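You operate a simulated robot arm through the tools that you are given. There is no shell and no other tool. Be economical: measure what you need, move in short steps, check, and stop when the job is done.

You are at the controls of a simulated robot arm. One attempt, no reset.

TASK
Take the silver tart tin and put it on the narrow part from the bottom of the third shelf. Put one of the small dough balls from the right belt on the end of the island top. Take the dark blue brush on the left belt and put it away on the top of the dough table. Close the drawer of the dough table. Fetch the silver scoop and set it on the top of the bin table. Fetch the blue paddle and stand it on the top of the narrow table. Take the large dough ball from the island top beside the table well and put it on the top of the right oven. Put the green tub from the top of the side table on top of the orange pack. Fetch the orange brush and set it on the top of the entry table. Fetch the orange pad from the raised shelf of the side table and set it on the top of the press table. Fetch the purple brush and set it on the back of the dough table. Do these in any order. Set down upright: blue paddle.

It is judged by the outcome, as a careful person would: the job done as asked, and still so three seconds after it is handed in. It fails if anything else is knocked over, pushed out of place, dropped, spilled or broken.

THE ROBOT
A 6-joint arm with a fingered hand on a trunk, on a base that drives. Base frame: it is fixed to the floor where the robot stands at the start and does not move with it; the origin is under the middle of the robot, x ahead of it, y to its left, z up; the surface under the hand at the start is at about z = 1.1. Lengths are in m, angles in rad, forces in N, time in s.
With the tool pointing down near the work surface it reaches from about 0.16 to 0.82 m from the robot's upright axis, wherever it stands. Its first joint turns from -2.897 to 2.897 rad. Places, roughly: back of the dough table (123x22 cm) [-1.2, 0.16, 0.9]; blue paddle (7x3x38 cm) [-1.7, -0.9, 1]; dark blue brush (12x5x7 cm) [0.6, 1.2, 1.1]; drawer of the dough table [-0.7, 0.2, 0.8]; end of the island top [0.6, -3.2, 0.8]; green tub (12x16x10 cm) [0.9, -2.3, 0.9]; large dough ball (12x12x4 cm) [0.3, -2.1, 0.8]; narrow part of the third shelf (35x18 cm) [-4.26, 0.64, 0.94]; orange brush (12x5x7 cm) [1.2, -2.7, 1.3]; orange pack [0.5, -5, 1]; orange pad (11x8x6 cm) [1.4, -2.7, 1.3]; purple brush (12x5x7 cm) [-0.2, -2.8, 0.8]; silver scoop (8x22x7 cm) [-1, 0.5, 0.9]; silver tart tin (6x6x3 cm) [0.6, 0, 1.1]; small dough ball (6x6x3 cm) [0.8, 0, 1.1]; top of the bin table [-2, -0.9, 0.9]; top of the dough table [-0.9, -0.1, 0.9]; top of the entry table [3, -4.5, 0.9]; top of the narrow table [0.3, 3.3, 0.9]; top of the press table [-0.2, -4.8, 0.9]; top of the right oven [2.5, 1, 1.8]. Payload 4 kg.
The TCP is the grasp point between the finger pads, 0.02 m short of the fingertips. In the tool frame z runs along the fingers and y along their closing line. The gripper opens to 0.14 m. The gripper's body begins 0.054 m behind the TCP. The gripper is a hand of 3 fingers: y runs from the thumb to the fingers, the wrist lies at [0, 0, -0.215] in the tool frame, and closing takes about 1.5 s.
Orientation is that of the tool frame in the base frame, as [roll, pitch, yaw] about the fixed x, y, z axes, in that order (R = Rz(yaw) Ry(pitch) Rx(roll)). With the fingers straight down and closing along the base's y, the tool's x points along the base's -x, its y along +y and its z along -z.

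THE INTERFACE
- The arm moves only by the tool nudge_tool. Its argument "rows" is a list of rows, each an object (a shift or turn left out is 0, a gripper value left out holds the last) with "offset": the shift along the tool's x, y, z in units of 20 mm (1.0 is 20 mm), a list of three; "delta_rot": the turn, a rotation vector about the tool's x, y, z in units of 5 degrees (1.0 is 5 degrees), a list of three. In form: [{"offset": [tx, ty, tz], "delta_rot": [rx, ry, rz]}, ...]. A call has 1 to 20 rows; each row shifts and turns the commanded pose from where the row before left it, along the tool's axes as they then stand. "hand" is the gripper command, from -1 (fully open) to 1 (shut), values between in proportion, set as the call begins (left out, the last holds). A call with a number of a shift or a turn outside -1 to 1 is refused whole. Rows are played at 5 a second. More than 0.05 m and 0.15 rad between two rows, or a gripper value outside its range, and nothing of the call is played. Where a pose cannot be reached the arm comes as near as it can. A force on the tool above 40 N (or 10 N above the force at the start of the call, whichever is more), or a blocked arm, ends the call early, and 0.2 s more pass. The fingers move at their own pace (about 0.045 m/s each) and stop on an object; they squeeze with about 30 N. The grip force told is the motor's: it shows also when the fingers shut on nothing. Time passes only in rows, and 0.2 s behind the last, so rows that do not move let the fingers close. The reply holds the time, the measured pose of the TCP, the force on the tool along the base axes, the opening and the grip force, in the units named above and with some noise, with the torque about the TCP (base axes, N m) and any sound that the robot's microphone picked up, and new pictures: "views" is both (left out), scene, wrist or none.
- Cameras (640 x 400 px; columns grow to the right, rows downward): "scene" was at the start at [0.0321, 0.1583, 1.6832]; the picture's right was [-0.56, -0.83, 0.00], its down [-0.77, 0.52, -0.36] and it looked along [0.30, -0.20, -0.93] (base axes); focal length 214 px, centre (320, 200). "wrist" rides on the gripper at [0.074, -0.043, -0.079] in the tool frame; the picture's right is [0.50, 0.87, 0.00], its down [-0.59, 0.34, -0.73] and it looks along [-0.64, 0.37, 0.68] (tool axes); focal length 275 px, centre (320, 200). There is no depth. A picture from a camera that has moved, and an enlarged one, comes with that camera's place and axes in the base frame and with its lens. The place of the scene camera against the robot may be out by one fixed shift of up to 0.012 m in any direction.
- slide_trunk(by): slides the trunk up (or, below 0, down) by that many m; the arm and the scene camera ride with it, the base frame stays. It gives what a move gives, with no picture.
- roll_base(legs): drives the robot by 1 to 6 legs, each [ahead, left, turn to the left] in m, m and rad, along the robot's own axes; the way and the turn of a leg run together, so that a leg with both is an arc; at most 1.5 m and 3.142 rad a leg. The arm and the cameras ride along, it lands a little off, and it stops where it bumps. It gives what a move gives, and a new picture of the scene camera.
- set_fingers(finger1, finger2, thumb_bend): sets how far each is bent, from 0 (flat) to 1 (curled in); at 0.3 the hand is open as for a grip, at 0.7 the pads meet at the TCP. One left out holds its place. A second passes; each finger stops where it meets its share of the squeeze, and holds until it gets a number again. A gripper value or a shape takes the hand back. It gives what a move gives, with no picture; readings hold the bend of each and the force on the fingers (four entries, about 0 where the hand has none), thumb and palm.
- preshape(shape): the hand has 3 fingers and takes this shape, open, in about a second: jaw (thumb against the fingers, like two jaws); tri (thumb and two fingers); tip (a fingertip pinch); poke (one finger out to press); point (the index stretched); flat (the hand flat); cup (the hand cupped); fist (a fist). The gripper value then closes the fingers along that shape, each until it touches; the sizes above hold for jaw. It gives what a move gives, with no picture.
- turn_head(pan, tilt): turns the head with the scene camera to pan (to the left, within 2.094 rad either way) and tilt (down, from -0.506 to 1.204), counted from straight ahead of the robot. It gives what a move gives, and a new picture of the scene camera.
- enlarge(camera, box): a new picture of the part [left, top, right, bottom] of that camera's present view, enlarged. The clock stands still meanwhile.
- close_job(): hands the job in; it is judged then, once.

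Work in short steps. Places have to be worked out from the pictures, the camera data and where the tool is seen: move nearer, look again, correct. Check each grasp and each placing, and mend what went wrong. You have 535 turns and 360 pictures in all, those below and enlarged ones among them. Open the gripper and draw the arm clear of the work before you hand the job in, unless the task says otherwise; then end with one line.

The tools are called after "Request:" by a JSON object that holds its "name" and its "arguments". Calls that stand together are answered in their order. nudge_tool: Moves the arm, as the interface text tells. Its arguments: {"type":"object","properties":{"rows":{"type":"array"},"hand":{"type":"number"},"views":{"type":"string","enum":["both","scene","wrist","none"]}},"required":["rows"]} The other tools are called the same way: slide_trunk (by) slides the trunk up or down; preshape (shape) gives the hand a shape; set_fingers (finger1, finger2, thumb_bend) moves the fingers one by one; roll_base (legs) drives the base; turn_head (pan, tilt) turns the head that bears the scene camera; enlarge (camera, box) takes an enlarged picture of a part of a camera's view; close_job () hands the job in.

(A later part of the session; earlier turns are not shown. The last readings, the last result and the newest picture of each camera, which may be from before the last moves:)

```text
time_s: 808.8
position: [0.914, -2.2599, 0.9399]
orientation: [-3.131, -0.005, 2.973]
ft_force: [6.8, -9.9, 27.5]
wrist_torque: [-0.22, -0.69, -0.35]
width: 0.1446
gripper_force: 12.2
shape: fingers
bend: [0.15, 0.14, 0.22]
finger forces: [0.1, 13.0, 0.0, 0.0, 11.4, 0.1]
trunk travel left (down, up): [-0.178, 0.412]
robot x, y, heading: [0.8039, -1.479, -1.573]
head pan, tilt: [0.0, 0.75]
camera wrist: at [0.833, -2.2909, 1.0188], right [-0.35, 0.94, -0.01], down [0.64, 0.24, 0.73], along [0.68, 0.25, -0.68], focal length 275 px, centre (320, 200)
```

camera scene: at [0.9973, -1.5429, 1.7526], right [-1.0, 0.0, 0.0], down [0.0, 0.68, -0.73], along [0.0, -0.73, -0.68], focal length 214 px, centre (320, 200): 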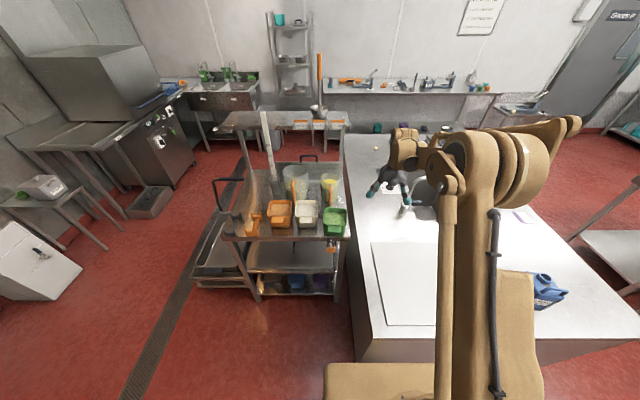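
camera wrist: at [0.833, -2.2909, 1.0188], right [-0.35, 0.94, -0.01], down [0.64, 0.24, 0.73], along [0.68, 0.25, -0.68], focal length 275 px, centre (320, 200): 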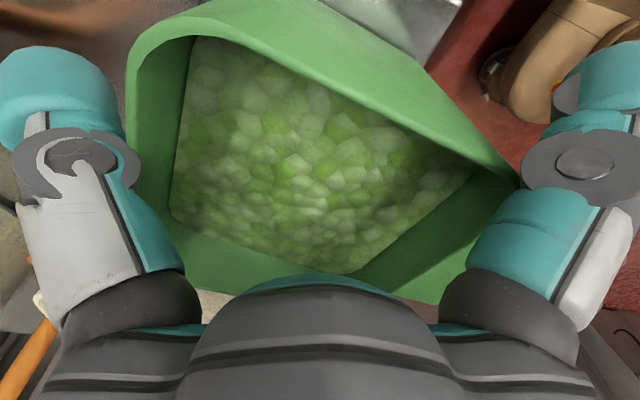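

Finger 2 and the thumb touch the rim. I raise slightly, spread them more and retry.

Request:
{"name": "nudge_tool", "arguments": {"rows": [{"offset": [0, 0, -0.7]}, {"offset": [-0.2, 0, -0.5]}], "views": "none"}}

Request:
{"name": "set_fingers", "arguments": {"finger1": 0.15, "finger2": 0.1, "thumb_bend": 0.13}}

Request:
{"name": "nudge_tool", "arguments": {"rows": [{"offset": [0, 0, 0.4]}, {"offset": [0, 0, 0.4]}, {"offset": [0, 0, 0.4]}], "views": "none"}}

Request:
{"name": "nudge_tool", "arguments": {"rows": [{"offset": [0, 0, 0.3]}, {"offset": [0, 0, 0.3]}], "views": "both"}}

```text
time_s: 809.4
position: [0.9171, -2.2623, 0.9602]
orientation: [-3.135, -0.004, 2.973]
ft_force: [0.5, -0.8, 0.3]
wrist_torque: [0.01, 0.05, 0.04]
width: 0.1422
gripper_force: 0.2
shape: fingers
bend: [0.15, 0.2, 0.25]
finger forces: [0.1, 0.2, 0.0, 0.1, 0.1, 0.1]
trunk travel left (down, up): [-0.178, 0.412]
robot x, y, heading: [0.801, -1.478, -1.575]
head pan, tilt: [0.0, 0.75]
```

```text
time_s: 810.4
position: [0.9172, -2.2631, 0.9611]
orientation: [-3.134, -0.005, 2.973]
ft_force: [-0.1, 0.3, 0.6]
wrist_torque: [0.01, 0.01, 0.03]
width: 0.1514
gripper_force: 0.0
shape: fingers
bend: [0.15, 0.11, 0.13]
finger forces: [0.1, 0.0, 0.0, 0.1, 0.0, 0.0]
trunk travel left (down, up): [-0.178, 0.412]
robot x, y, heading: [0.8039, -1.4801, -1.57]
head pan, tilt: [0.0, 0.75]
```

```text
time_s: 811.1
position: [0.9146, -2.2615, 0.9378]
orientation: [-3.135, -0.004, 2.973]
ft_force: [-2.9, 0.0, 7.4]
wrist_torque: [0.38, 0.3, 0.2]
width: 0.1545
gripper_force: 2.6
shape: fingers
bend: [0.12, 0.11, 0.13]
finger forces: [6.6, 0.0, 0.1, 0.0, 0.1, 0.0]
trunk travel left (down, up): [-0.178, 0.412]
robot x, y, heading: [0.804, -1.4825, -1.565]
head pan, tilt: [0.0, 0.75]
```

```text
time_s: 811.6
position: [0.9148, -2.2606, 0.9339]
orientation: [-3.133, -0.007, 2.971]
ft_force: [-1.3, -3.4, 32.8]
wrist_torque: [1.52, 0.87, 0.19]
width: 0.1547
gripper_force: 16.0
shape: fingers
bend: [0.11, 0.11, 0.13]
finger forces: [23.7, 9.0, 0.1, 0.1, 0.1, 0.1]
trunk travel left (down, up): [-0.178, 0.412]
robot x, y, heading: [0.8048, -1.4783, -1.572]
head pan, tilt: [0.0, 0.75]
stopped in row 2: the force on the tool passed its limit at 46 N (the readings are from after the stop); the commanded pose is now the measured one
camera scene: at [0.9974, -1.5404, 1.593], right [-1.0, 0.0, 0.0], down [0.0, 0.68, -0.73], along [0.0, -0.73, -0.68], focal length 214 px, centre (320, 200)
camera wrist: at [0.8342, -2.2917, 1.0139], right [-0.35, 0.94, 0.0], down [0.64, 0.24, 0.73], along [0.68, 0.25, -0.69], focal length 275 px, centre (320, 200)
```

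scene: 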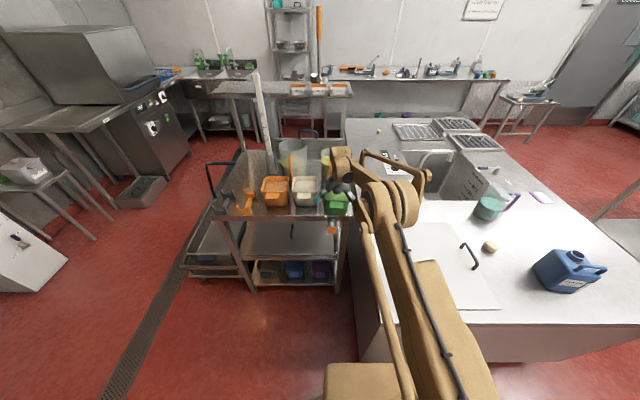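
wrist: 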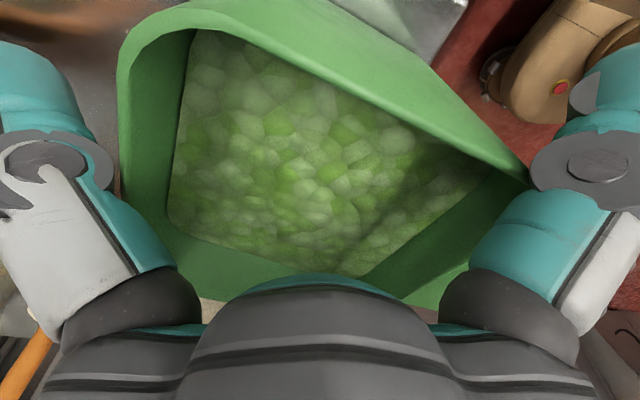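

The fingertips are now well below the rim on all sides. I ease up 4 mm and close all fingers onto the walls.

Request:
{"name": "nudge_tool", "arguments": {"rows": [{"offset": [0, 0, -0.2]}], "views": "none"}}

Request:
{"name": "set_fingers", "arguments": {"finger1": 0.6, "finger2": 0.6, "thumb_bend": 0.6}}

Request:
{"name": "nudge_tool", "arguments": {"rows": [{}], "views": "wrist"}}

```text
time_s: 812.0
position: [0.9142, -2.2611, 0.9355]
orientation: [-3.134, -0.008, 2.973]
ft_force: [-2.7, 1.0, 8.0]
wrist_torque: [0.36, 0.24, 0.15]
width: 0.1544
gripper_force: 5.2
shape: fingers
bend: [0.11, 0.11, 0.13]
finger forces: [9.0, 1.9, 0.0, 0.0, 0.0, 0.1]
trunk travel left (down, up): [-0.178, 0.412]
robot x, y, heading: [0.804, -1.4804, -1.566]
head pan, tilt: [0.0, 0.75]
```

```text
time_s: 812.5
position: [0.9136, -2.263, 0.9395]
orientation: [-3.129, -0.004, 2.971]
ft_force: [-4.4, -10.2, 33.3]
wrist_torque: [0.39, -0.6, -0.04]
width: 0.1074
gripper_force: 29.3
shape: fingers
bend: [0.18, 0.17, 0.53]
finger forces: [9.1, 20.4, 0.0, 0.1, 29.7, 0.0]
trunk travel left (down, up): [-0.178, 0.412]
robot x, y, heading: [0.8003, -1.4803, -1.572]
head pan, tilt: [0.0, 0.75]
stopped: the force on the tool passed its limit at 45 N (the readings are from after the stop); the commanded pose is now the measured one
```

```text
time_s: 812.9
position: [0.9136, -2.2619, 0.9396]
orientation: [-3.131, -0.006, 2.971]
ft_force: [-4.2, -14.9, 39.6]
wrist_torque: [0.49, -0.63, -0.15]
width: 0.1071
gripper_force: 32.1
shape: fingers
bend: [0.18, 0.17, 0.53]
finger forces: [9.9, 22.1, 0.0, 0.1, 32.4, 0.0]
trunk travel left (down, up): [-0.178, 0.412]
robot x, y, heading: [0.8033, -1.4824, -1.57]
head pan, tilt: [0.0, 0.75]
camera wrist: at [0.833, -2.2927, 1.0192], right [-0.35, 0.94, -0.01], down [0.64, 0.24, 0.73], along [0.68, 0.25, -0.69], focal length 275 px, centre (320, 200)
```

wrist: 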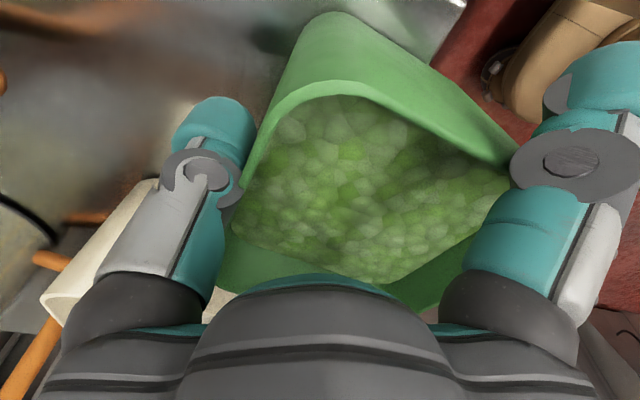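

The thumb has pressed the tub against the two fingers. I ease up a little and see whether it lifts.

Request:
{"name": "nudge_tool", "arguments": {"rows": [{"offset": [0, 0, -0.3]}, {"offset": [0, 0, -0.3]}], "views": "none"}}

Request:
{"name": "enlarge", "arguments": {"camera": "scene", "box": [260, 130, 420, 250]}}

```text
time_s: 813.5
position: [0.9148, -2.2636, 0.9478]
orientation: [-3.132, -0.005, 2.972]
ft_force: [-0.5, 0.6, -0.5]
wrist_torque: [0.0, -0.08, 0.05]
width: 0.1003
gripper_force: 10.2
shape: fingers
bend: [0.21, 0.23, 0.57]
finger forces: [5.4, 7.4, 0.0, 0.1, 6.8, 0.0]
trunk travel left (down, up): [-0.178, 0.412]
robot x, y, heading: [0.8017, -1.4783, -1.571]
head pan, tilt: [0.0, 0.75]
```

```text
3.33 times, centred on (340, 190) of scene
camera zoom: at [0.998, -1.5433, 1.5923], right [-1.0, 0.0, 0.0], down [0.0, 0.68, -0.73], along [0.0, -0.73, -0.68], focal length 715 px, centre (253, 233)
```

zoom: 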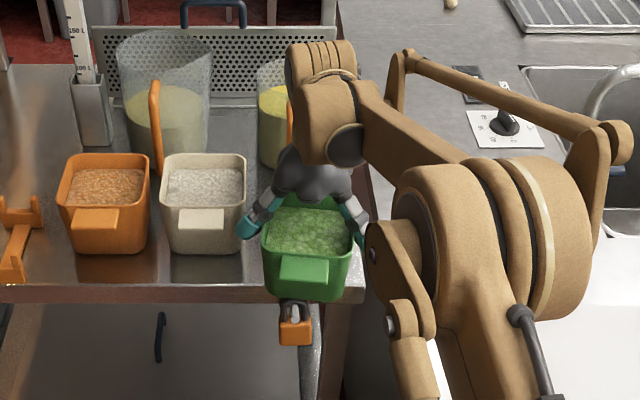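

The fingers now sit on the middle of the tub's sides with the thumb behind. I squeeze fully.

Request:
{"name": "set_fingers", "arguments": {"finger1": 0.8, "finger2": 0.8, "thumb_bend": 0.8}}

Request:
{"name": "nudge_tool", "arguments": {"rows": [{}, {}], "views": "wrist"}}

Request:
{"name": "enlarge", "arguments": {"camera": "scene", "box": [260, 130, 420, 250]}}

```text
time_s: 814.5
position: [0.9158, -2.2627, 0.9477]
orientation: [-3.131, -0.005, 2.972]
ft_force: [1.4, -1.4, 1.4]
wrist_torque: [0.22, -0.15, -0.02]
width: 0.0888
gripper_force: 22.0
shape: fingers
bend: [0.24, 0.23, 0.64]
finger forces: [11.6, 15.3, 0.1, 0.0, 17.4, 0.0]
trunk travel left (down, up): [-0.178, 0.412]
robot x, y, heading: [0.802, -1.4773, -1.571]
head pan, tilt: [0.0, 0.75]
```

```text
time_s: 815.1
position: [0.9156, -2.2644, 0.9488]
orientation: [-3.131, -0.006, 2.973]
ft_force: [-0.1, -0.1, 1.9]
wrist_torque: [0.22, -0.17, -0.02]
width: 0.0889
gripper_force: 21.9
shape: fingers
bend: [0.24, 0.23, 0.64]
finger forces: [11.6, 15.3, 0.0, 0.0, 17.5, 0.0]
trunk travel left (down, up): [-0.178, 0.412]
robot x, y, heading: [0.7999, -1.4798, -1.567]
head pan, tilt: [0.0, 0.75]
camera wrist: at [0.8349, -2.2939, 1.0282], right [-0.35, 0.94, -0.01], down [0.64, 0.24, 0.73], along [0.68, 0.25, -0.69], focal length 275 px, centre (320, 200)
```

wrist: 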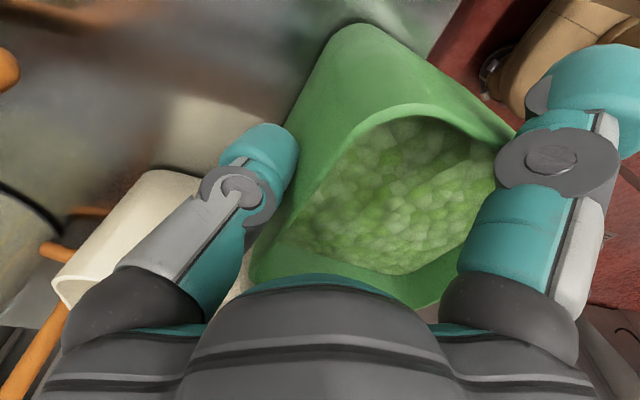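

```text
3.33 times, centred on (340, 190) of scene
camera zoom: at [0.998, -1.5432, 1.5925], right [-1.0, 0.0, 0.0], down [0.0, 0.68, -0.73], along [0.0, -0.73, -0.68], focal length 715 px, centre (253, 233)
```

zoom: 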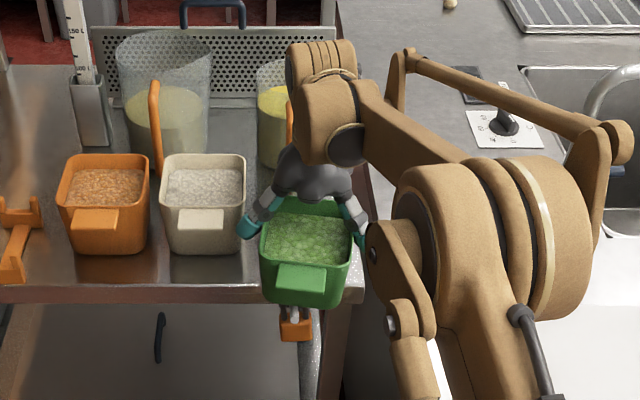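

The grip forces balance. I test-lift by 2 cm.

Request:
{"name": "slide_trunk", "arguments": {"by": 0.02}}

Request:
{"name": "enlarge", "arguments": {"camera": "scene", "box": [260, 130, 420, 250]}}

```text
time_s: 815.8
position: [0.9153, -2.2635, 0.9675]
orientation: [-3.133, -0.006, 2.97]
ft_force: [0.4, -5.0, 4.3]
wrist_torque: [0.16, -0.05, 0.02]
width: 0.0693
gripper_force: 6.5
shape: fingers
bend: [0.3, 0.31, 0.77]
finger forces: [4.1, 4.1, 0.1, 0.0, 4.5, 0.0]
trunk travel left (down, up): [-0.198, 0.392]
robot x, y, heading: [0.802, -1.4785, -1.572]
head pan, tilt: [0.0, 0.75]
```

```text
3.33 times, centred on (340, 190) of scene
camera zoom: at [0.9977, -1.5437, 1.6126], right [-1.0, 0.0, 0.0], down [0.0, 0.68, -0.73], along [0.0, -0.73, -0.68], focal length 715 px, centre (253, 233)
```

zoom: 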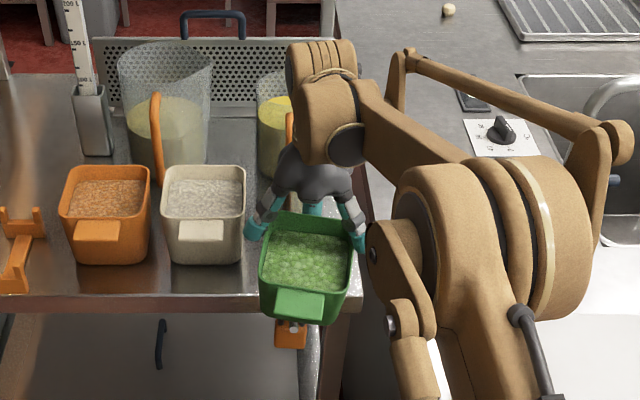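

The thumb is pushing the tub out northward over the edge. I stop and measure exactly how it stands before doing anything else.

Request:
{"name": "enlarge", "arguments": {"camera": "scene", "box": [305, 175, 365, 225]}}

Request:
{"name": "enlarge", "arguments": {"camera": "wrist", "box": [0, 0, 640, 400]}}

```text
8.00 times, centred on (335, 200) of scene
camera zoom: at [0.9977, -1.5437, 1.6126], right [-1.0, 0.0, 0.0], down [0.0, 0.68, -0.73], along [0.0, -0.73, -0.68], focal length 1716 px, centre (200, 200)
```

zoom: 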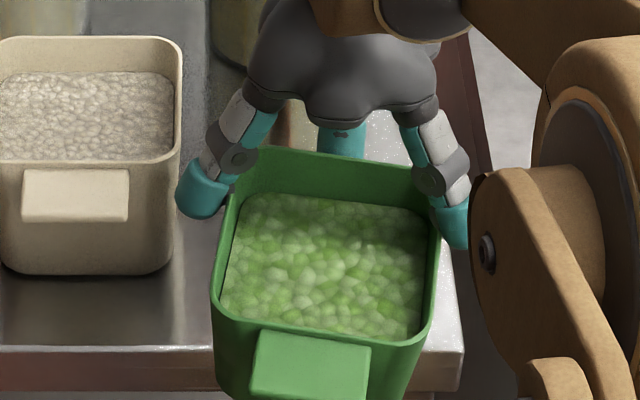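

```text
1.00 times, centred on (320, 200) of wrist (not enlarged: the box is as wide or as high as the picture)
camera zoom: at [0.8343, -2.2944, 1.0483], right [-0.35, 0.94, -0.01], down [0.64, 0.24, 0.73], along [0.68, 0.25, -0.69], focal length 275 px, centre (320, 200)
```

zoom: 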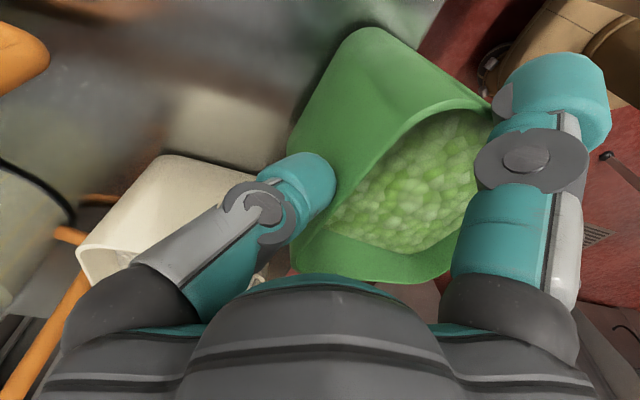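

The thumb is lifting the tub's back edge, so the tub is tilted forward over the table edge. I retract only the thumb, slowly, so that it settles back flat.

Request:
{"name": "set_fingers", "arguments": {"thumb_bend": 0.65}}

Request:
{"name": "enlarge", "arguments": {"camera": "scene", "box": [305, 175, 365, 225]}}

```text
time_s: 816.8
position: [0.9149, -2.2641, 0.9674]
orientation: [-3.132, -0.005, 2.973]
ft_force: [-0.9, -4.1, 4.8]
wrist_torque: [0.15, -0.03, 0.05]
width: 0.0781
gripper_force: 4.4
shape: fingers
bend: [0.31, 0.31, 0.65]
finger forces: [4.9, 4.5, 0.0, 0.1, 0.0, 0.0]
trunk travel left (down, up): [-0.198, 0.392]
robot x, y, heading: [0.8015, -1.4842, -1.569]
head pan, tilt: [0.0, 0.75]
```

```text
8.00 times, centred on (335, 200) of scene
camera zoom: at [0.9977, -1.5434, 1.6126], right [-1.0, 0.0, 0.0], down [0.0, 0.68, -0.73], along [0.0, -0.73, -0.68], focal length 1716 px, centre (200, 200)
```

zoom: 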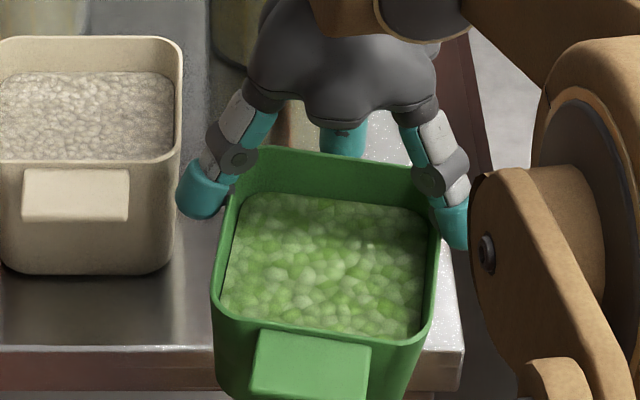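

The tub did not move when the thumb left, so it rests on the table by itself. I open the fingers gently and check.

Request:
{"name": "set_fingers", "arguments": {"finger1": 0.2, "finger2": 0.2, "thumb_bend": 0.3}}

Request:
{"name": "enlarge", "arguments": {"camera": "scene", "box": [305, 175, 365, 225]}}

```text
time_s: 817.8
position: [0.9148, -2.2635, 0.9677]
orientation: [-3.132, -0.005, 2.971]
ft_force: [0.4, -0.2, -0.6]
wrist_torque: [0.0, 0.01, 0.02]
width: 0.1334
gripper_force: 0.1
shape: fingers
bend: [0.2, 0.2, 0.3]
finger forces: [0.0, 0.0, 0.0, 0.0, 0.1, 0.1]
trunk travel left (down, up): [-0.198, 0.392]
robot x, y, heading: [0.803, -1.4799, -1.572]
head pan, tilt: [0.0, 0.75]
```

```text
8.00 times, centred on (335, 200) of scene
camera zoom: at [0.998, -1.5433, 1.6125], right [-1.0, 0.0, 0.0], down [0.0, 0.68, -0.73], along [0.0, -0.73, -0.68], focal length 1716 px, centre (200, 200)
```

zoom: 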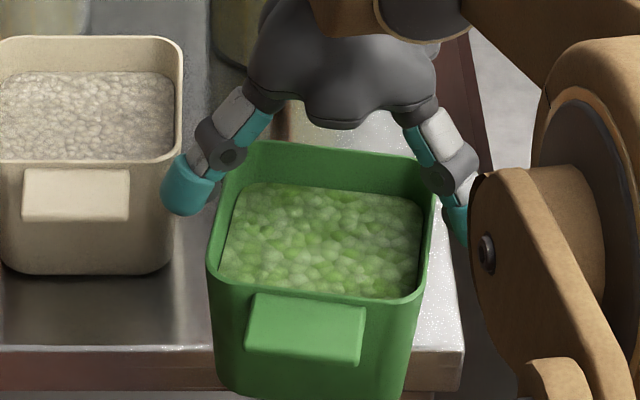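

It settled upright and stable, still mostly on the table. I'll now lift it by squeezing only its east and west walls with the two fingers, the thumb just steadying. I spread the fingers, lower, and then close the two fingers.

Request:
{"name": "set_fingers", "arguments": {"finger1": 0.1, "finger2": 0.13, "thumb_bend": 0.1}}

Request:
{"name": "nudge_tool", "arguments": {"rows": [{"offset": [0.1, 0, 0.4]}, {"offset": [0, 0, 0.4]}, {"offset": [0, 0, 0.4]}], "views": "wrist"}}

Request:
{"name": "enlarge", "arguments": {"camera": "scene", "box": [305, 175, 365, 225]}}

```text
time_s: 818.8
position: [0.9133, -2.2642, 0.9682]
orientation: [-3.131, -0.007, 2.972]
ft_force: [-0.2, 0.0, -0.5]
wrist_torque: [0.0, 0.02, -0.01]
width: 0.1547
gripper_force: 0.0
shape: fingers
bend: [0.11, 0.13, 0.11]
finger forces: [0.1, 0.0, 0.1, 0.0, 0.0, 0.0]
trunk travel left (down, up): [-0.198, 0.392]
robot x, y, heading: [0.804, -1.483, -1.568]
head pan, tilt: [0.0, 0.75]
```

```text
time_s: 819.5
position: [0.9141, -2.2633, 0.9444]
orientation: [-3.131, -0.005, 2.972]
ft_force: [0.2, -0.5, 1.8]
wrist_torque: [0.02, -0.08, 0.03]
width: 0.155
gripper_force: 0.6
shape: fingers
bend: [0.11, 0.13, 0.11]
finger forces: [0.0, 0.7, 0.1, 0.0, 0.0, 0.0]
trunk travel left (down, up): [-0.198, 0.392]
robot x, y, heading: [0.8049, -1.4781, -1.574]
head pan, tilt: [0.0, 0.75]
camera wrist: at [0.8329, -2.294, 1.0245], right [-0.35, 0.94, -0.01], down [0.64, 0.24, 0.73], along [0.68, 0.25, -0.69], focal length 275 px, centre (320, 200)
```

wrist: 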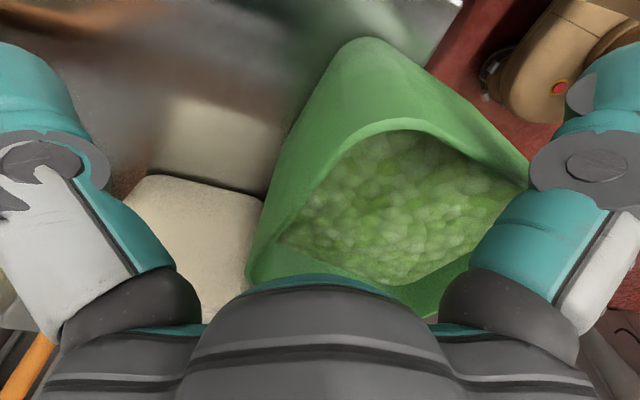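

```text
8.00 times, centred on (335, 200) of scene
camera zoom: at [0.998, -1.5432, 1.6125], right [-1.0, 0.0, 0.0], down [0.0, 0.68, -0.73], along [0.0, -0.73, -0.68], focal length 1716 px, centre (200, 200)
```

zoom: 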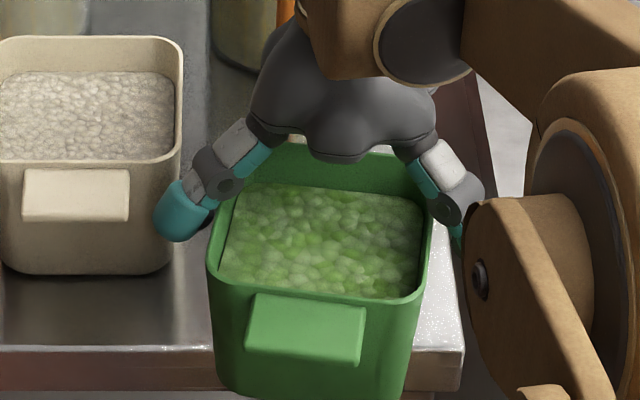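

The fingers straddle the tub's middle. I close the two fingers only.

Request:
{"name": "set_fingers", "arguments": {"finger1": 0.5, "finger2": 0.5}}

Request:
{"name": "enlarge", "arguments": {"camera": "scene", "box": [305, 175, 365, 225]}}

```text
time_s: 820.5
position: [0.9137, -2.263, 0.9466]
orientation: [-3.129, -0.004, 2.972]
ft_force: [3.9, -1.5, 23.6]
wrist_torque: [0.89, -0.09, -0.45]
width: 0.1452
gripper_force: 18.8
shape: fingers
bend: [0.27, 0.2, 0.11]
finger forces: [17.1, 20.8, 0.0, 0.0, 0.0, 0.0]
trunk travel left (down, up): [-0.198, 0.392]
robot x, y, heading: [0.8027, -1.4791, -1.565]
head pan, tilt: [0.0, 0.75]
```

```text
8.00 times, centred on (335, 200) of scene
camera zoom: at [0.9982, -1.5405, 1.6127], right [-1.0, 0.0, 0.0], down [0.0, 0.68, -0.73], along [0.0, -0.73, -0.68], focal length 1716 px, centre (200, 200)
```

zoom: 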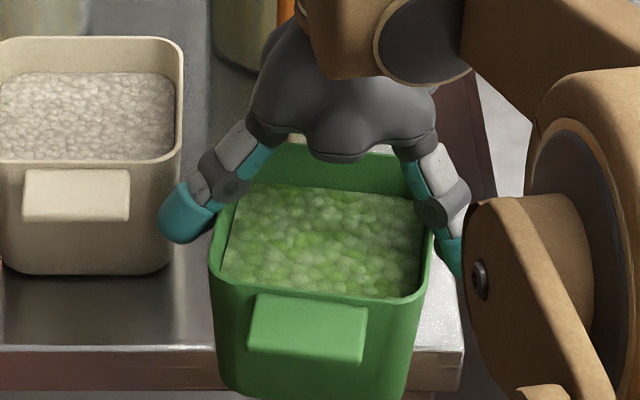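

The tub is a little too wide for an outside grip: the fingers only press on its rim. An inside grip is possible: fingertips just inside, spreading outward against the walls above the contents. I release, rise and centre over it with the hand partly closed.

Request:
{"name": "set_fingers", "arguments": {"finger1": 0.1, "finger2": 0.13, "thumb_bend": 0.1}}

Request:
{"name": "nudge_tool", "arguments": {"rows": [{"offset": [0, 0, -0.8]}, {"offset": [0, 0, -0.8]}, {"offset": [0, 0, -0.8]}, {"offset": [0, 0, -0.8]}, {"offset": [0, 0, -0.8]}], "views": "none"}}

Request:
{"name": "nudge_tool", "arguments": {"hand": 0.3, "rows": [{"offset": [-0.2, 1, 0]}, {"offset": [-0.2, 0.4, 0]}, {}, {}, {}, {}], "views": "both"}}

```text
time_s: 821.5
position: [0.9118, -2.2625, 0.9454]
orientation: [-3.13, -0.005, 2.972]
ft_force: [0.1, -0.4, -0.2]
wrist_torque: [0.01, 0.01, -0.01]
width: 0.1546
gripper_force: 0.2
shape: fingers
bend: [0.11, 0.13, 0.11]
finger forces: [0.1, 0.1, 0.0, 0.0, 0.0, 0.0]
trunk travel left (down, up): [-0.198, 0.392]
robot x, y, heading: [0.8004, -1.4735, -1.573]
head pan, tilt: [0.0, 0.75]
```

```text
time_s: 822.8
position: [0.9131, -2.2625, 1.0247]
orientation: [-3.132, -0.005, 2.972]
ft_force: [-0.4, -0.1, 0.3]
wrist_torque: [-0.01, 0.0, -0.04]
width: 0.1548
gripper_force: 0.0
shape: fingers
bend: [0.11, 0.13, 0.11]
finger forces: [0.1, 0.0, 0.0, 0.1, 0.0, 0.1]
trunk travel left (down, up): [-0.198, 0.392]
robot x, y, heading: [0.8047, -1.4769, -1.574]
head pan, tilt: [0.0, 0.75]
```

```text
time_s: 824.1
position: [0.9267, -2.2361, 1.0231]
orientation: [-3.133, -0.006, 2.973]
ft_force: [-0.3, 0.3, 0.1]
wrist_torque: [-0.01, -0.03, -0.02]
width: 0.0493
gripper_force: 0.0
shape: tip
bend: [0.4, 0.4, 0.4]
finger forces: [0.1, 0.0, 0.0, 0.0, 0.1, 0.1]
trunk travel left (down, up): [-0.198, 0.392]
robot x, y, heading: [0.8042, -1.4777, -1.577]
head pan, tilt: [0.0, 0.75]
camera scene: at [0.998, -1.5433, 1.6125], right [-1.0, 0.0, 0.0], down [0.0, 0.68, -0.73], along [0.0, -0.73, -0.68], focal length 214 px, centre (320, 200)
camera wrist: at [0.8461, -2.2671, 1.1032], right [-0.35, 0.94, -0.01], down [0.64, 0.24, 0.73], along [0.68, 0.25, -0.69], focal length 275 px, centre (320, 200)
```

scene: 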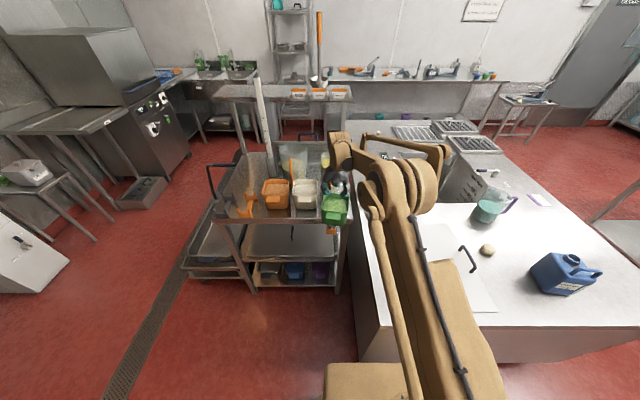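
wrist: 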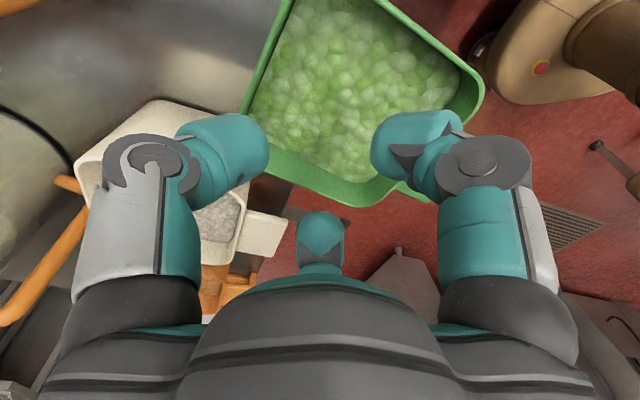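

The tub centre is near (0.920, -2.229). I centre, then lower the fingertips just inside the rim.

Request:
{"name": "nudge_tool", "arguments": {"rows": [{"offset": [0.4, 0.3, 0.6]}, {"offset": [0, 0, 0.8]}, {"offset": [0, 0, 0.8]}, {"offset": [0, 0, 0.6]}], "views": "wrist"}}

Request:
{"name": "enlarge", "arguments": {"camera": "scene", "box": [305, 175, 365, 225]}}

```text
time_s: 825.1
position: [0.9178, -2.2302, 0.9672]
orientation: [-3.13, -0.004, 2.973]
ft_force: [0.2, 0.9, 7.0]
wrist_torque: [-0.33, 0.08, 0.0]
width: 0.0494
gripper_force: 0.1
shape: tip
bend: [0.4, 0.4, 0.4]
finger forces: [0.0, 0.0, 0.1, 0.0, 6.8, 0.0]
trunk travel left (down, up): [-0.198, 0.392]
robot x, y, heading: [0.8006, -1.4817, -1.573]
head pan, tilt: [0.0, 0.75]
camera wrist: at [0.8378, -2.2599, 1.0479], right [-0.35, 0.94, -0.01], down [0.64, 0.24, 0.73], along [0.68, 0.25, -0.69], focal length 275 px, centre (320, 200)
```

wrist: 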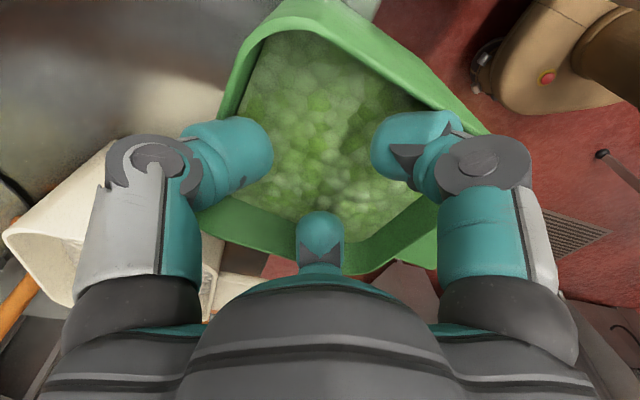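

```text
8.00 times, centred on (335, 200) of scene
camera zoom: at [0.9978, -1.5416, 1.6127], right [-1.0, 0.0, 0.0], down [0.0, 0.68, -0.73], along [0.0, -0.73, -0.68], focal length 1716 px, centre (200, 200)
```

zoom: 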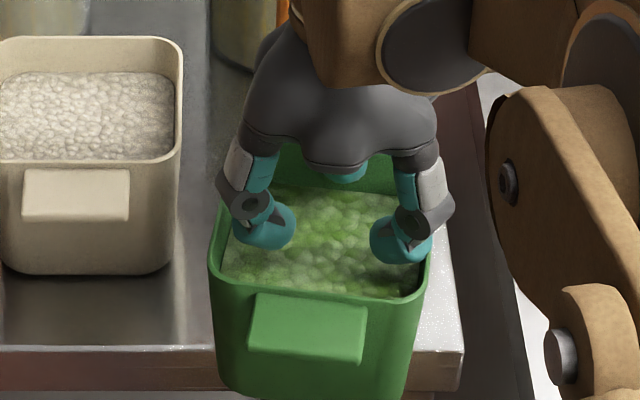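

The thumb touches the back rim. I lift slightly, move 12 mm north and lower again.

Request:
{"name": "nudge_tool", "arguments": {"rows": [{"offset": [0, 0, -0.6]}, {"offset": [0, 0.7, 0]}, {"offset": [0, 0, 0.5]}, {"offset": [0, 0, 0.3]}], "views": "none"}}

Request:
{"name": "enlarge", "arguments": {"camera": "scene", "box": [305, 175, 365, 225]}}

```text
time_s: 826.1
position: [0.9211, -2.2172, 0.9628]
orientation: [-3.131, -0.006, 2.973]
ft_force: [0.5, -0.2, 0.6]
wrist_torque: [0.05, -0.01, 0.01]
width: 0.0493
gripper_force: 0.2
shape: tip
bend: [0.4, 0.4, 0.4]
finger forces: [0.1, 0.0, 0.0, 0.0, 0.1, 0.0]
trunk travel left (down, up): [-0.198, 0.392]
robot x, y, heading: [0.804, -1.4808, -1.572]
head pan, tilt: [0.0, 0.75]
```

```text
8.00 times, centred on (335, 200) of scene
camera zoom: at [0.998, -1.5434, 1.6125], right [-1.0, 0.0, 0.0], down [0.0, 0.68, -0.73], along [0.0, -0.73, -0.68], focal length 1716 px, centre (200, 200)
```

zoom: 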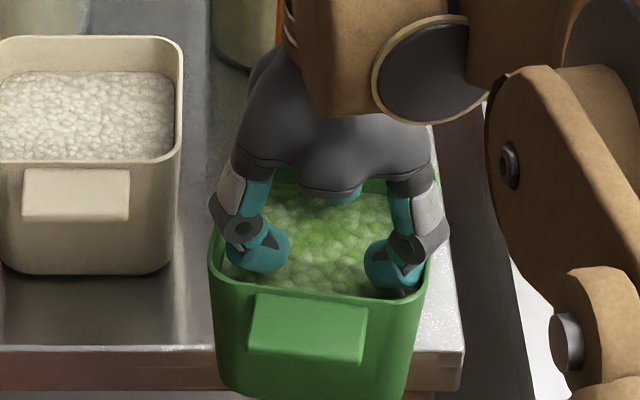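

The fingertips are inside without touching the contents. I spread the fingers outward against the walls.

Request:
{"name": "set_fingers", "arguments": {"finger1": 0.3, "finger2": 0.3, "thumb_bend": 0.3}}

Request:
{"name": "enlarge", "arguments": {"camera": "scene", "box": [305, 175, 365, 225]}}

```text
time_s: 827.1
position: [0.9223, -2.2152, 0.9637]
orientation: [-3.133, -0.004, 2.973]
ft_force: [4.2, 0.7, 9.3]
wrist_torque: [0.4, -0.43, -0.05]
width: 0.0839
gripper_force: 26.4
shape: fingers
bend: [0.43, 0.43, 0.36]
finger forces: [15.2, 23.2, 0.1, 0.0, 14.2, 0.0]
trunk travel left (down, up): [-0.198, 0.392]
robot x, y, heading: [0.8084, -1.4802, -1.568]
head pan, tilt: [0.0, 0.75]
```

```text
8.00 times, centred on (335, 200) of scene
camera zoom: at [0.9983, -1.5418, 1.6126], right [-1.0, 0.0, 0.0], down [0.0, 0.68, -0.73], along [0.0, -0.73, -0.68], focal length 1716 px, centre (200, 200)
```

zoom: 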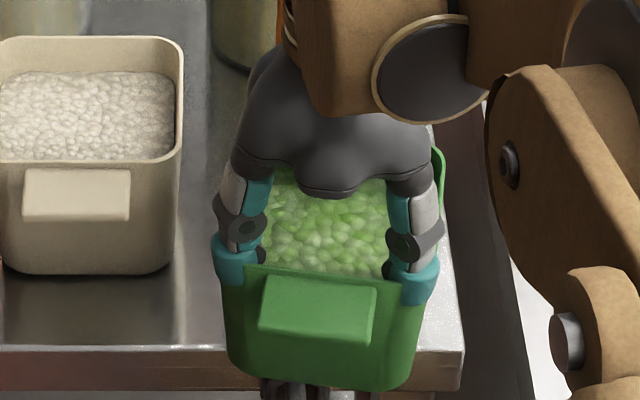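

Three spreading contacts of 14–23 N. I test-lift 1.5 cm.

Request:
{"name": "slide_trunk", "arguments": {"by": 0.015}}

Request:
{"name": "enlarge", "arguments": {"camera": "scene", "box": [305, 175, 365, 225]}}

Request:
{"name": "nudge_tool", "arguments": {"rows": [{}], "views": "wrist"}}

```text
time_s: 827.8
position: [0.9209, -2.2176, 0.9782]
orientation: [-3.132, -0.007, 2.973]
ft_force: [0.0, -0.6, -6.3]
wrist_torque: [0.06, 0.02, -0.01]
width: 0.0843
gripper_force: 24.3
shape: fingers
bend: [0.43, 0.43, 0.36]
finger forces: [15.1, 20.4, 0.0, 0.1, 13.2, 0.0]
trunk travel left (down, up): [-0.213, 0.377]
robot x, y, heading: [0.8056, -1.4787, -1.567]
head pan, tilt: [0.0, 0.75]
```

```text
8.00 times, centred on (335, 200) of scene
camera zoom: at [0.9981, -1.5447, 1.6274], right [-1.0, 0.0, 0.0], down [0.0, 0.68, -0.73], along [0.0, -0.73, -0.68], focal length 1716 px, centre (200, 200)
```

zoom: 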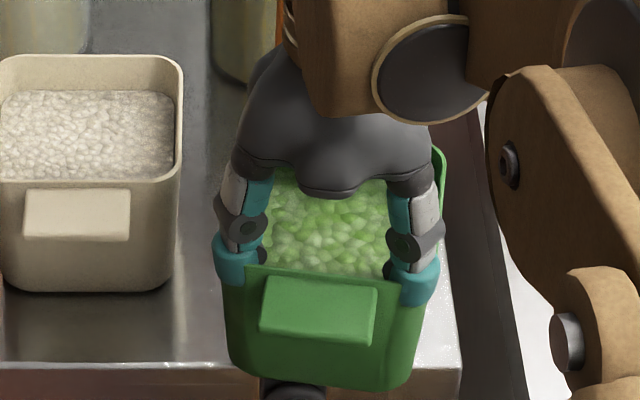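

```text
time_s: 828.2
position: [0.9206, -2.2173, 0.9774]
orientation: [-3.13, -0.006, 2.973]
ft_force: [-0.2, 1.0, -6.5]
wrist_torque: [0.08, 0.02, 0.01]
width: 0.0843
gripper_force: 24.2
shape: fingers
bend: [0.43, 0.43, 0.36]
finger forces: [15.0, 20.5, 0.0, 0.0, 13.2, 0.0]
trunk travel left (down, up): [-0.213, 0.377]
robot x, y, heading: [0.8013, -1.4793, -1.574]
head pan, tilt: [0.0, 0.75]
camera wrist: at [0.8415, -2.2478, 1.0574], right [-0.35, 0.94, -0.01], down [0.64, 0.24, 0.73], along [0.68, 0.25, -0.69], focal length 275 px, centre (320, 200)
```

wrist: 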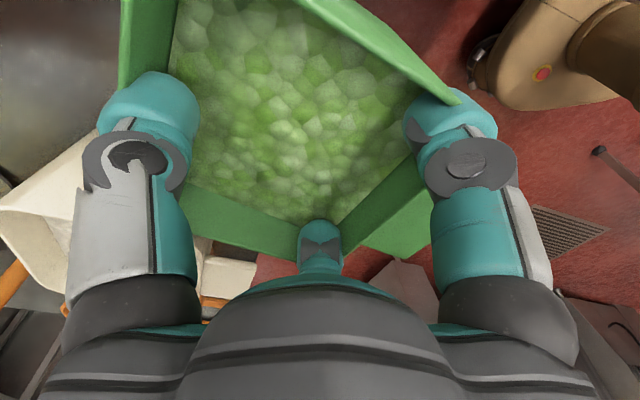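

The tub is lifted level, held firmly from inside (weight about 0.65 kg). I raise it and drive without turning: west past the island's north end, south along its west side, then east to the orange pack.

Request:
{"name": "slide_trunk", "arguments": {"by": 0.33}}

Request:
{"name": "roll_base", "arguments": {"legs": [[0, -0.75, 0], [0, -0.75, 0]]}}

```text
time_s: 831.4
position: [0.9225, -2.2175, 1.3086]
orientation: [-3.131, -0.007, 2.973]
ft_force: [0.3, 0.3, -5.3]
wrist_torque: [0.06, 0.01, 0.02]
width: 0.0843
gripper_force: 24.4
shape: fingers
bend: [0.43, 0.43, 0.36]
finger forces: [14.9, 20.3, 0.0, 0.0, 13.2, 0.1]
trunk travel left (down, up): [-0.543, 0.047]
robot x, y, heading: [0.805, -1.4805, -1.567]
head pan, tilt: [0.0, 0.75]
```

```text
time_s: 839.4
position: [-0.6293, -2.2125, 1.3085]
orientation: [-3.133, -0.005, 2.965]
ft_force: [1.3, -0.5, -6.3]
wrist_torque: [0.07, -0.02, 0.0]
width: 0.0845
gripper_force: 24.2
shape: fingers
bend: [0.43, 0.43, 0.36]
finger forces: [15.1, 20.3, 0.0, 0.0, 13.1, 0.1]
trunk travel left (down, up): [-0.543, 0.047]
robot x, y, heading: [-0.7436, -1.4707, -1.576]
head pan, tilt: [0.0, 0.75]
camera scene: at [-0.5485, -1.5396, 1.9575], right [-1.0, 0.01, 0.0], down [0.0, 0.68, -0.73], along [0.0, -0.73, -0.68], focal length 214 px, centre (320, 200)
```

scene: 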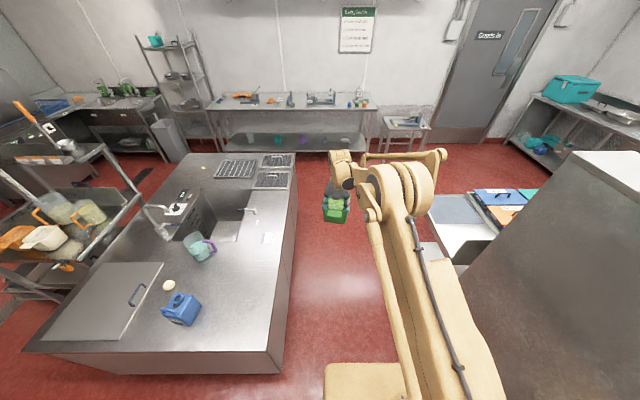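

All clear ahead. I continue south, then east toward the pack.

Request:
{"name": "roll_base", "arguments": {"legs": [[1.2, 0, 0], [1.2, 0, 0], [0, 1.15, 0]]}}

```text
time_s: 856.6
position: [0.495, -4.6427, 1.3076]
orientation: [-3.131, -0.006, 2.96]
ft_force: [0.3, -1.3, -6.2]
wrist_torque: [0.07, 0.0, 0.0]
width: 0.0845
gripper_force: 24.1
shape: fingers
bend: [0.43, 0.43, 0.36]
finger forces: [15.3, 20.2, 0.0, 0.0, 13.2, 0.1]
trunk travel left (down, up): [-0.543, 0.047]
robot x, y, heading: [0.3869, -3.9065, -1.588]
head pan, tilt: [0.0, 0.75]
camera scene: at [0.5802, -3.9701, 1.9574], right [-1.0, 0.01, 0.0], down [0.01, 0.68, -0.73], along [-0.01, -0.73, -0.68], focal length 214 px, centre (320, 200)
```

scene: 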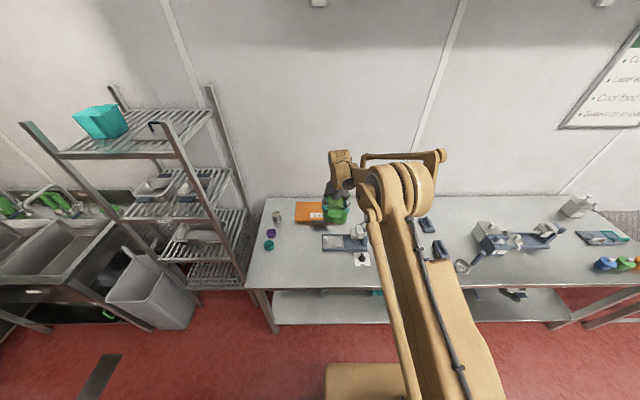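

The pack spans about x 0.41–0.72, y -4.86 to -5.03. I move so that the tub hangs above its centre.

Request:
{"name": "roll_base", "arguments": {"legs": [[0.22, 0.065, 0.018]]}}

Request:
{"name": "nudge_tool", "arguments": {"rows": [{"offset": [0, -0.8, 0]}, {"offset": [0, -0.8, 0]}, {"offset": [0, -0.8, 0]}, {}], "views": "both"}}

```text
time_s: 858.3
position: [0.5681, -4.8583, 1.3074]
orientation: [-3.134, -0.006, 2.973]
ft_force: [-0.1, 0.4, -6.1]
wrist_torque: [0.1, 0.01, 0.04]
width: 0.0844
gripper_force: 24.5
shape: fingers
bend: [0.43, 0.43, 0.36]
finger forces: [15.3, 20.2, 0.0, 0.1, 13.2, 0.1]
trunk travel left (down, up): [-0.543, 0.047]
robot x, y, heading: [0.4478, -4.1193, -1.572]
head pan, tilt: [0.0, 0.75]
camera scene: at [0.6438, -4.1859, 1.9574], right [-1.0, 0.0, 0.0], down [0.0, 0.68, -0.73], along [0.0, -0.73, -0.68], focal length 214 px, centre (320, 200)
```

scene: 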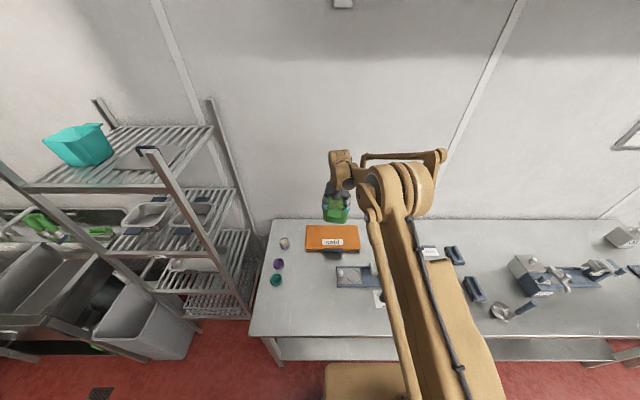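

```text
time_s: 859.3
position: [0.5587, -4.9068, 1.3096]
orientation: [-3.131, -0.007, 2.975]
ft_force: [0.4, 0.4, -6.0]
wrist_torque: [0.07, 0.0, 0.0]
width: 0.0845
gripper_force: 24.2
shape: fingers
bend: [0.43, 0.43, 0.36]
finger forces: [15.4, 20.2, 0.0, 0.1, 13.2, 0.0]
trunk travel left (down, up): [-0.543, 0.047]
robot x, y, heading: [0.4489, -4.1209, -1.571]
head pan, tilt: [0.0, 0.75]
camera scene: at [0.6435, -4.1848, 1.9575], right [-1.0, 0.0, 0.0], down [0.0, 0.68, -0.73], along [0.0, -0.73, -0.68], focal length 214 px, centre (320, 200)
camera wrist: at [0.4786, -4.937, 1.3893], right [-0.35, 0.94, -0.01], down [0.64, 0.24, 0.73], along [0.68, 0.25, -0.69], focal length 275 px, centre (320, 200)
```

scene: 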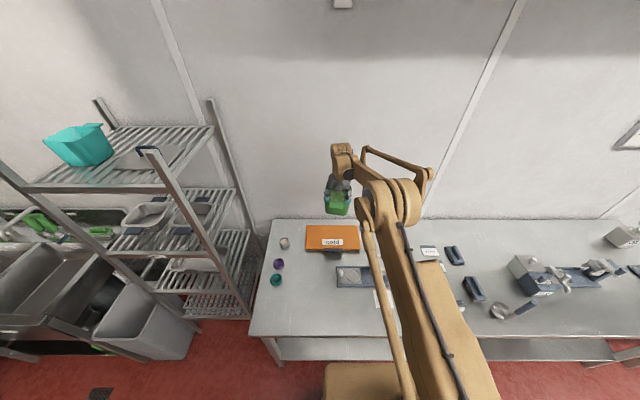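
wrist: 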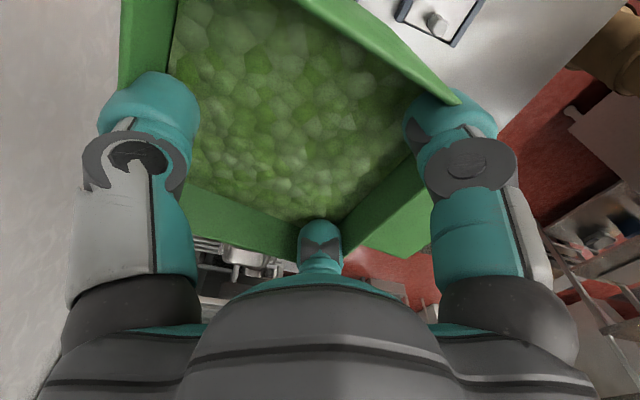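

The pack's centre is about (0.575, -4.96). I drive 5 cm further and lower the trunk in steps.

Request:
{"name": "roll_base", "arguments": {"legs": [[0.045, 0.01, 0]]}}

Request:
{"name": "slide_trunk", "arguments": {"by": -0.2}}

Request:
{"name": "enlarge", "arguments": {"camera": "scene", "box": [270, 160, 400, 270]}}

```text
time_s: 860.2
position: [0.5703, -4.9478, 1.3111]
orientation: [-3.132, -0.007, 2.976]
ft_force: [-0.1, 0.1, -5.7]
wrist_torque: [0.02, -0.03, -0.01]
width: 0.0844
gripper_force: 24.5
shape: fingers
bend: [0.43, 0.43, 0.36]
finger forces: [15.6, 20.1, 0.1, 0.0, 13.2, 0.0]
trunk travel left (down, up): [-0.543, 0.047]
robot x, y, heading: [0.456, -4.1664, -1.562]
head pan, tilt: [0.0, 0.75]
camera scene: at [0.6521, -4.226, 1.9576], right [-1.0, -0.01, 0.0], down [0.0, 0.68, -0.73], along [0.0, -0.73, -0.68], focal length 214 px, centre (320, 200)
```

scene: 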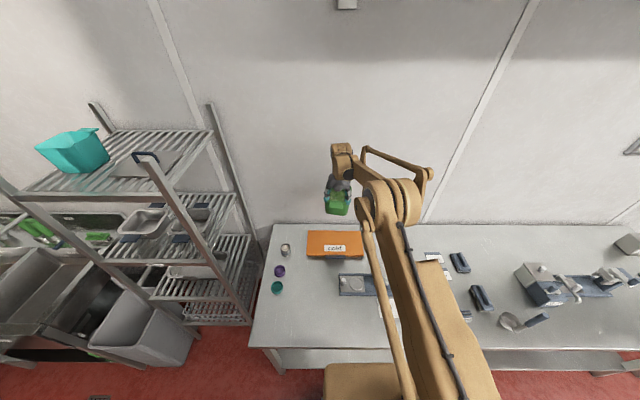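

```text
time_s: 862.4
position: [0.5701, -4.9501, 1.1099]
orientation: [-3.131, -0.004, 2.976]
ft_force: [-0.3, -0.2, -6.4]
wrist_torque: [0.06, -0.05, 0.02]
width: 0.0843
gripper_force: 24.7
shape: fingers
bend: [0.43, 0.43, 0.36]
finger forces: [15.5, 20.1, 0.0, 0.0, 13.2, 0.0]
trunk travel left (down, up): [-0.343, 0.247]
robot x, y, heading: [0.4573, -4.1619, -1.566]
head pan, tilt: [0.0, 0.75]
```

```text
3.64 times, centred on (335, 215) of scene
camera zoom: at [0.6526, -4.2288, 1.7576], right [-1.0, -0.01, 0.0], down [0.0, 0.68, -0.73], along [0.0, -0.73, -0.68], focal length 780 px, centre (266, 146)
```

zoom: 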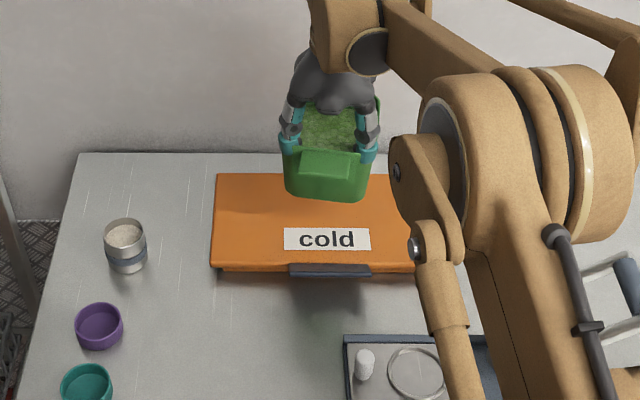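

Well placed above the pack. I lower in small steps to contact.

Request:
{"name": "slide_trunk", "arguments": {"by": -0.05}}

Request:
{"name": "slide_trunk", "arguments": {"by": -0.02}}

Request:
{"name": "slide_trunk", "arguments": {"by": -0.015}}

Request:
{"name": "enlarge", "arguments": {"camera": "scene", "box": [270, 160, 400, 270]}}

```text
time_s: 863.3
position: [0.5698, -4.9511, 1.059]
orientation: [-3.131, -0.006, 2.976]
ft_force: [0.0, 0.6, -6.1]
wrist_torque: [0.08, 0.01, 0.02]
width: 0.0844
gripper_force: 24.6
shape: fingers
bend: [0.43, 0.43, 0.36]
finger forces: [15.5, 20.1, 0.0, 0.0, 13.2, 0.0]
trunk travel left (down, up): [-0.293, 0.297]
robot x, y, heading: [0.4581, -4.1677, -1.567]
head pan, tilt: [0.0, 0.75]
```

```text
time_s: 864.0
position: [0.5704, -4.9512, 1.0404]
orientation: [-3.131, -0.007, 2.975]
ft_force: [-0.2, 1.1, -5.3]
wrist_torque: [0.07, 0.03, -0.02]
width: 0.0846
gripper_force: 24.7
shape: fingers
bend: [0.43, 0.43, 0.36]
finger forces: [15.7, 20.1, 0.1, 0.1, 13.2, 0.0]
trunk travel left (down, up): [-0.273, 0.317]
robot x, y, heading: [0.4538, -4.1648, -1.568]
head pan, tilt: [0.0, 0.75]
```

```text
time_s: 864.6
position: [0.5712, -4.9502, 1.0245]
orientation: [-3.13, -0.005, 2.976]
ft_force: [0.4, -0.5, -5.0]
wrist_torque: [0.06, -0.02, -0.01]
width: 0.0844
gripper_force: 24.1
shape: fingers
bend: [0.43, 0.43, 0.36]
finger forces: [15.6, 20.0, 0.1, 0.1, 13.2, 0.0]
trunk travel left (down, up): [-0.258, 0.332]
robot x, y, heading: [0.4549, -4.1661, -1.566]
head pan, tilt: [0.0, 0.75]
```

```text
3.64 times, centred on (335, 215) of scene
camera zoom: at [0.6525, -4.2287, 1.6725], right [-1.0, -0.01, 0.0], down [0.0, 0.68, -0.73], along [0.0, -0.73, -0.68], focal length 780 px, centre (266, 146)
```

zoom: 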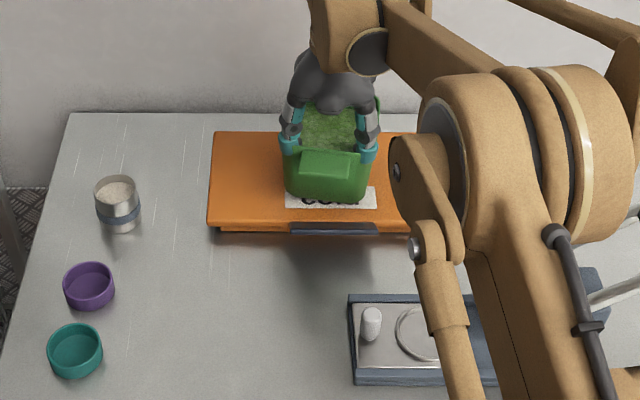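

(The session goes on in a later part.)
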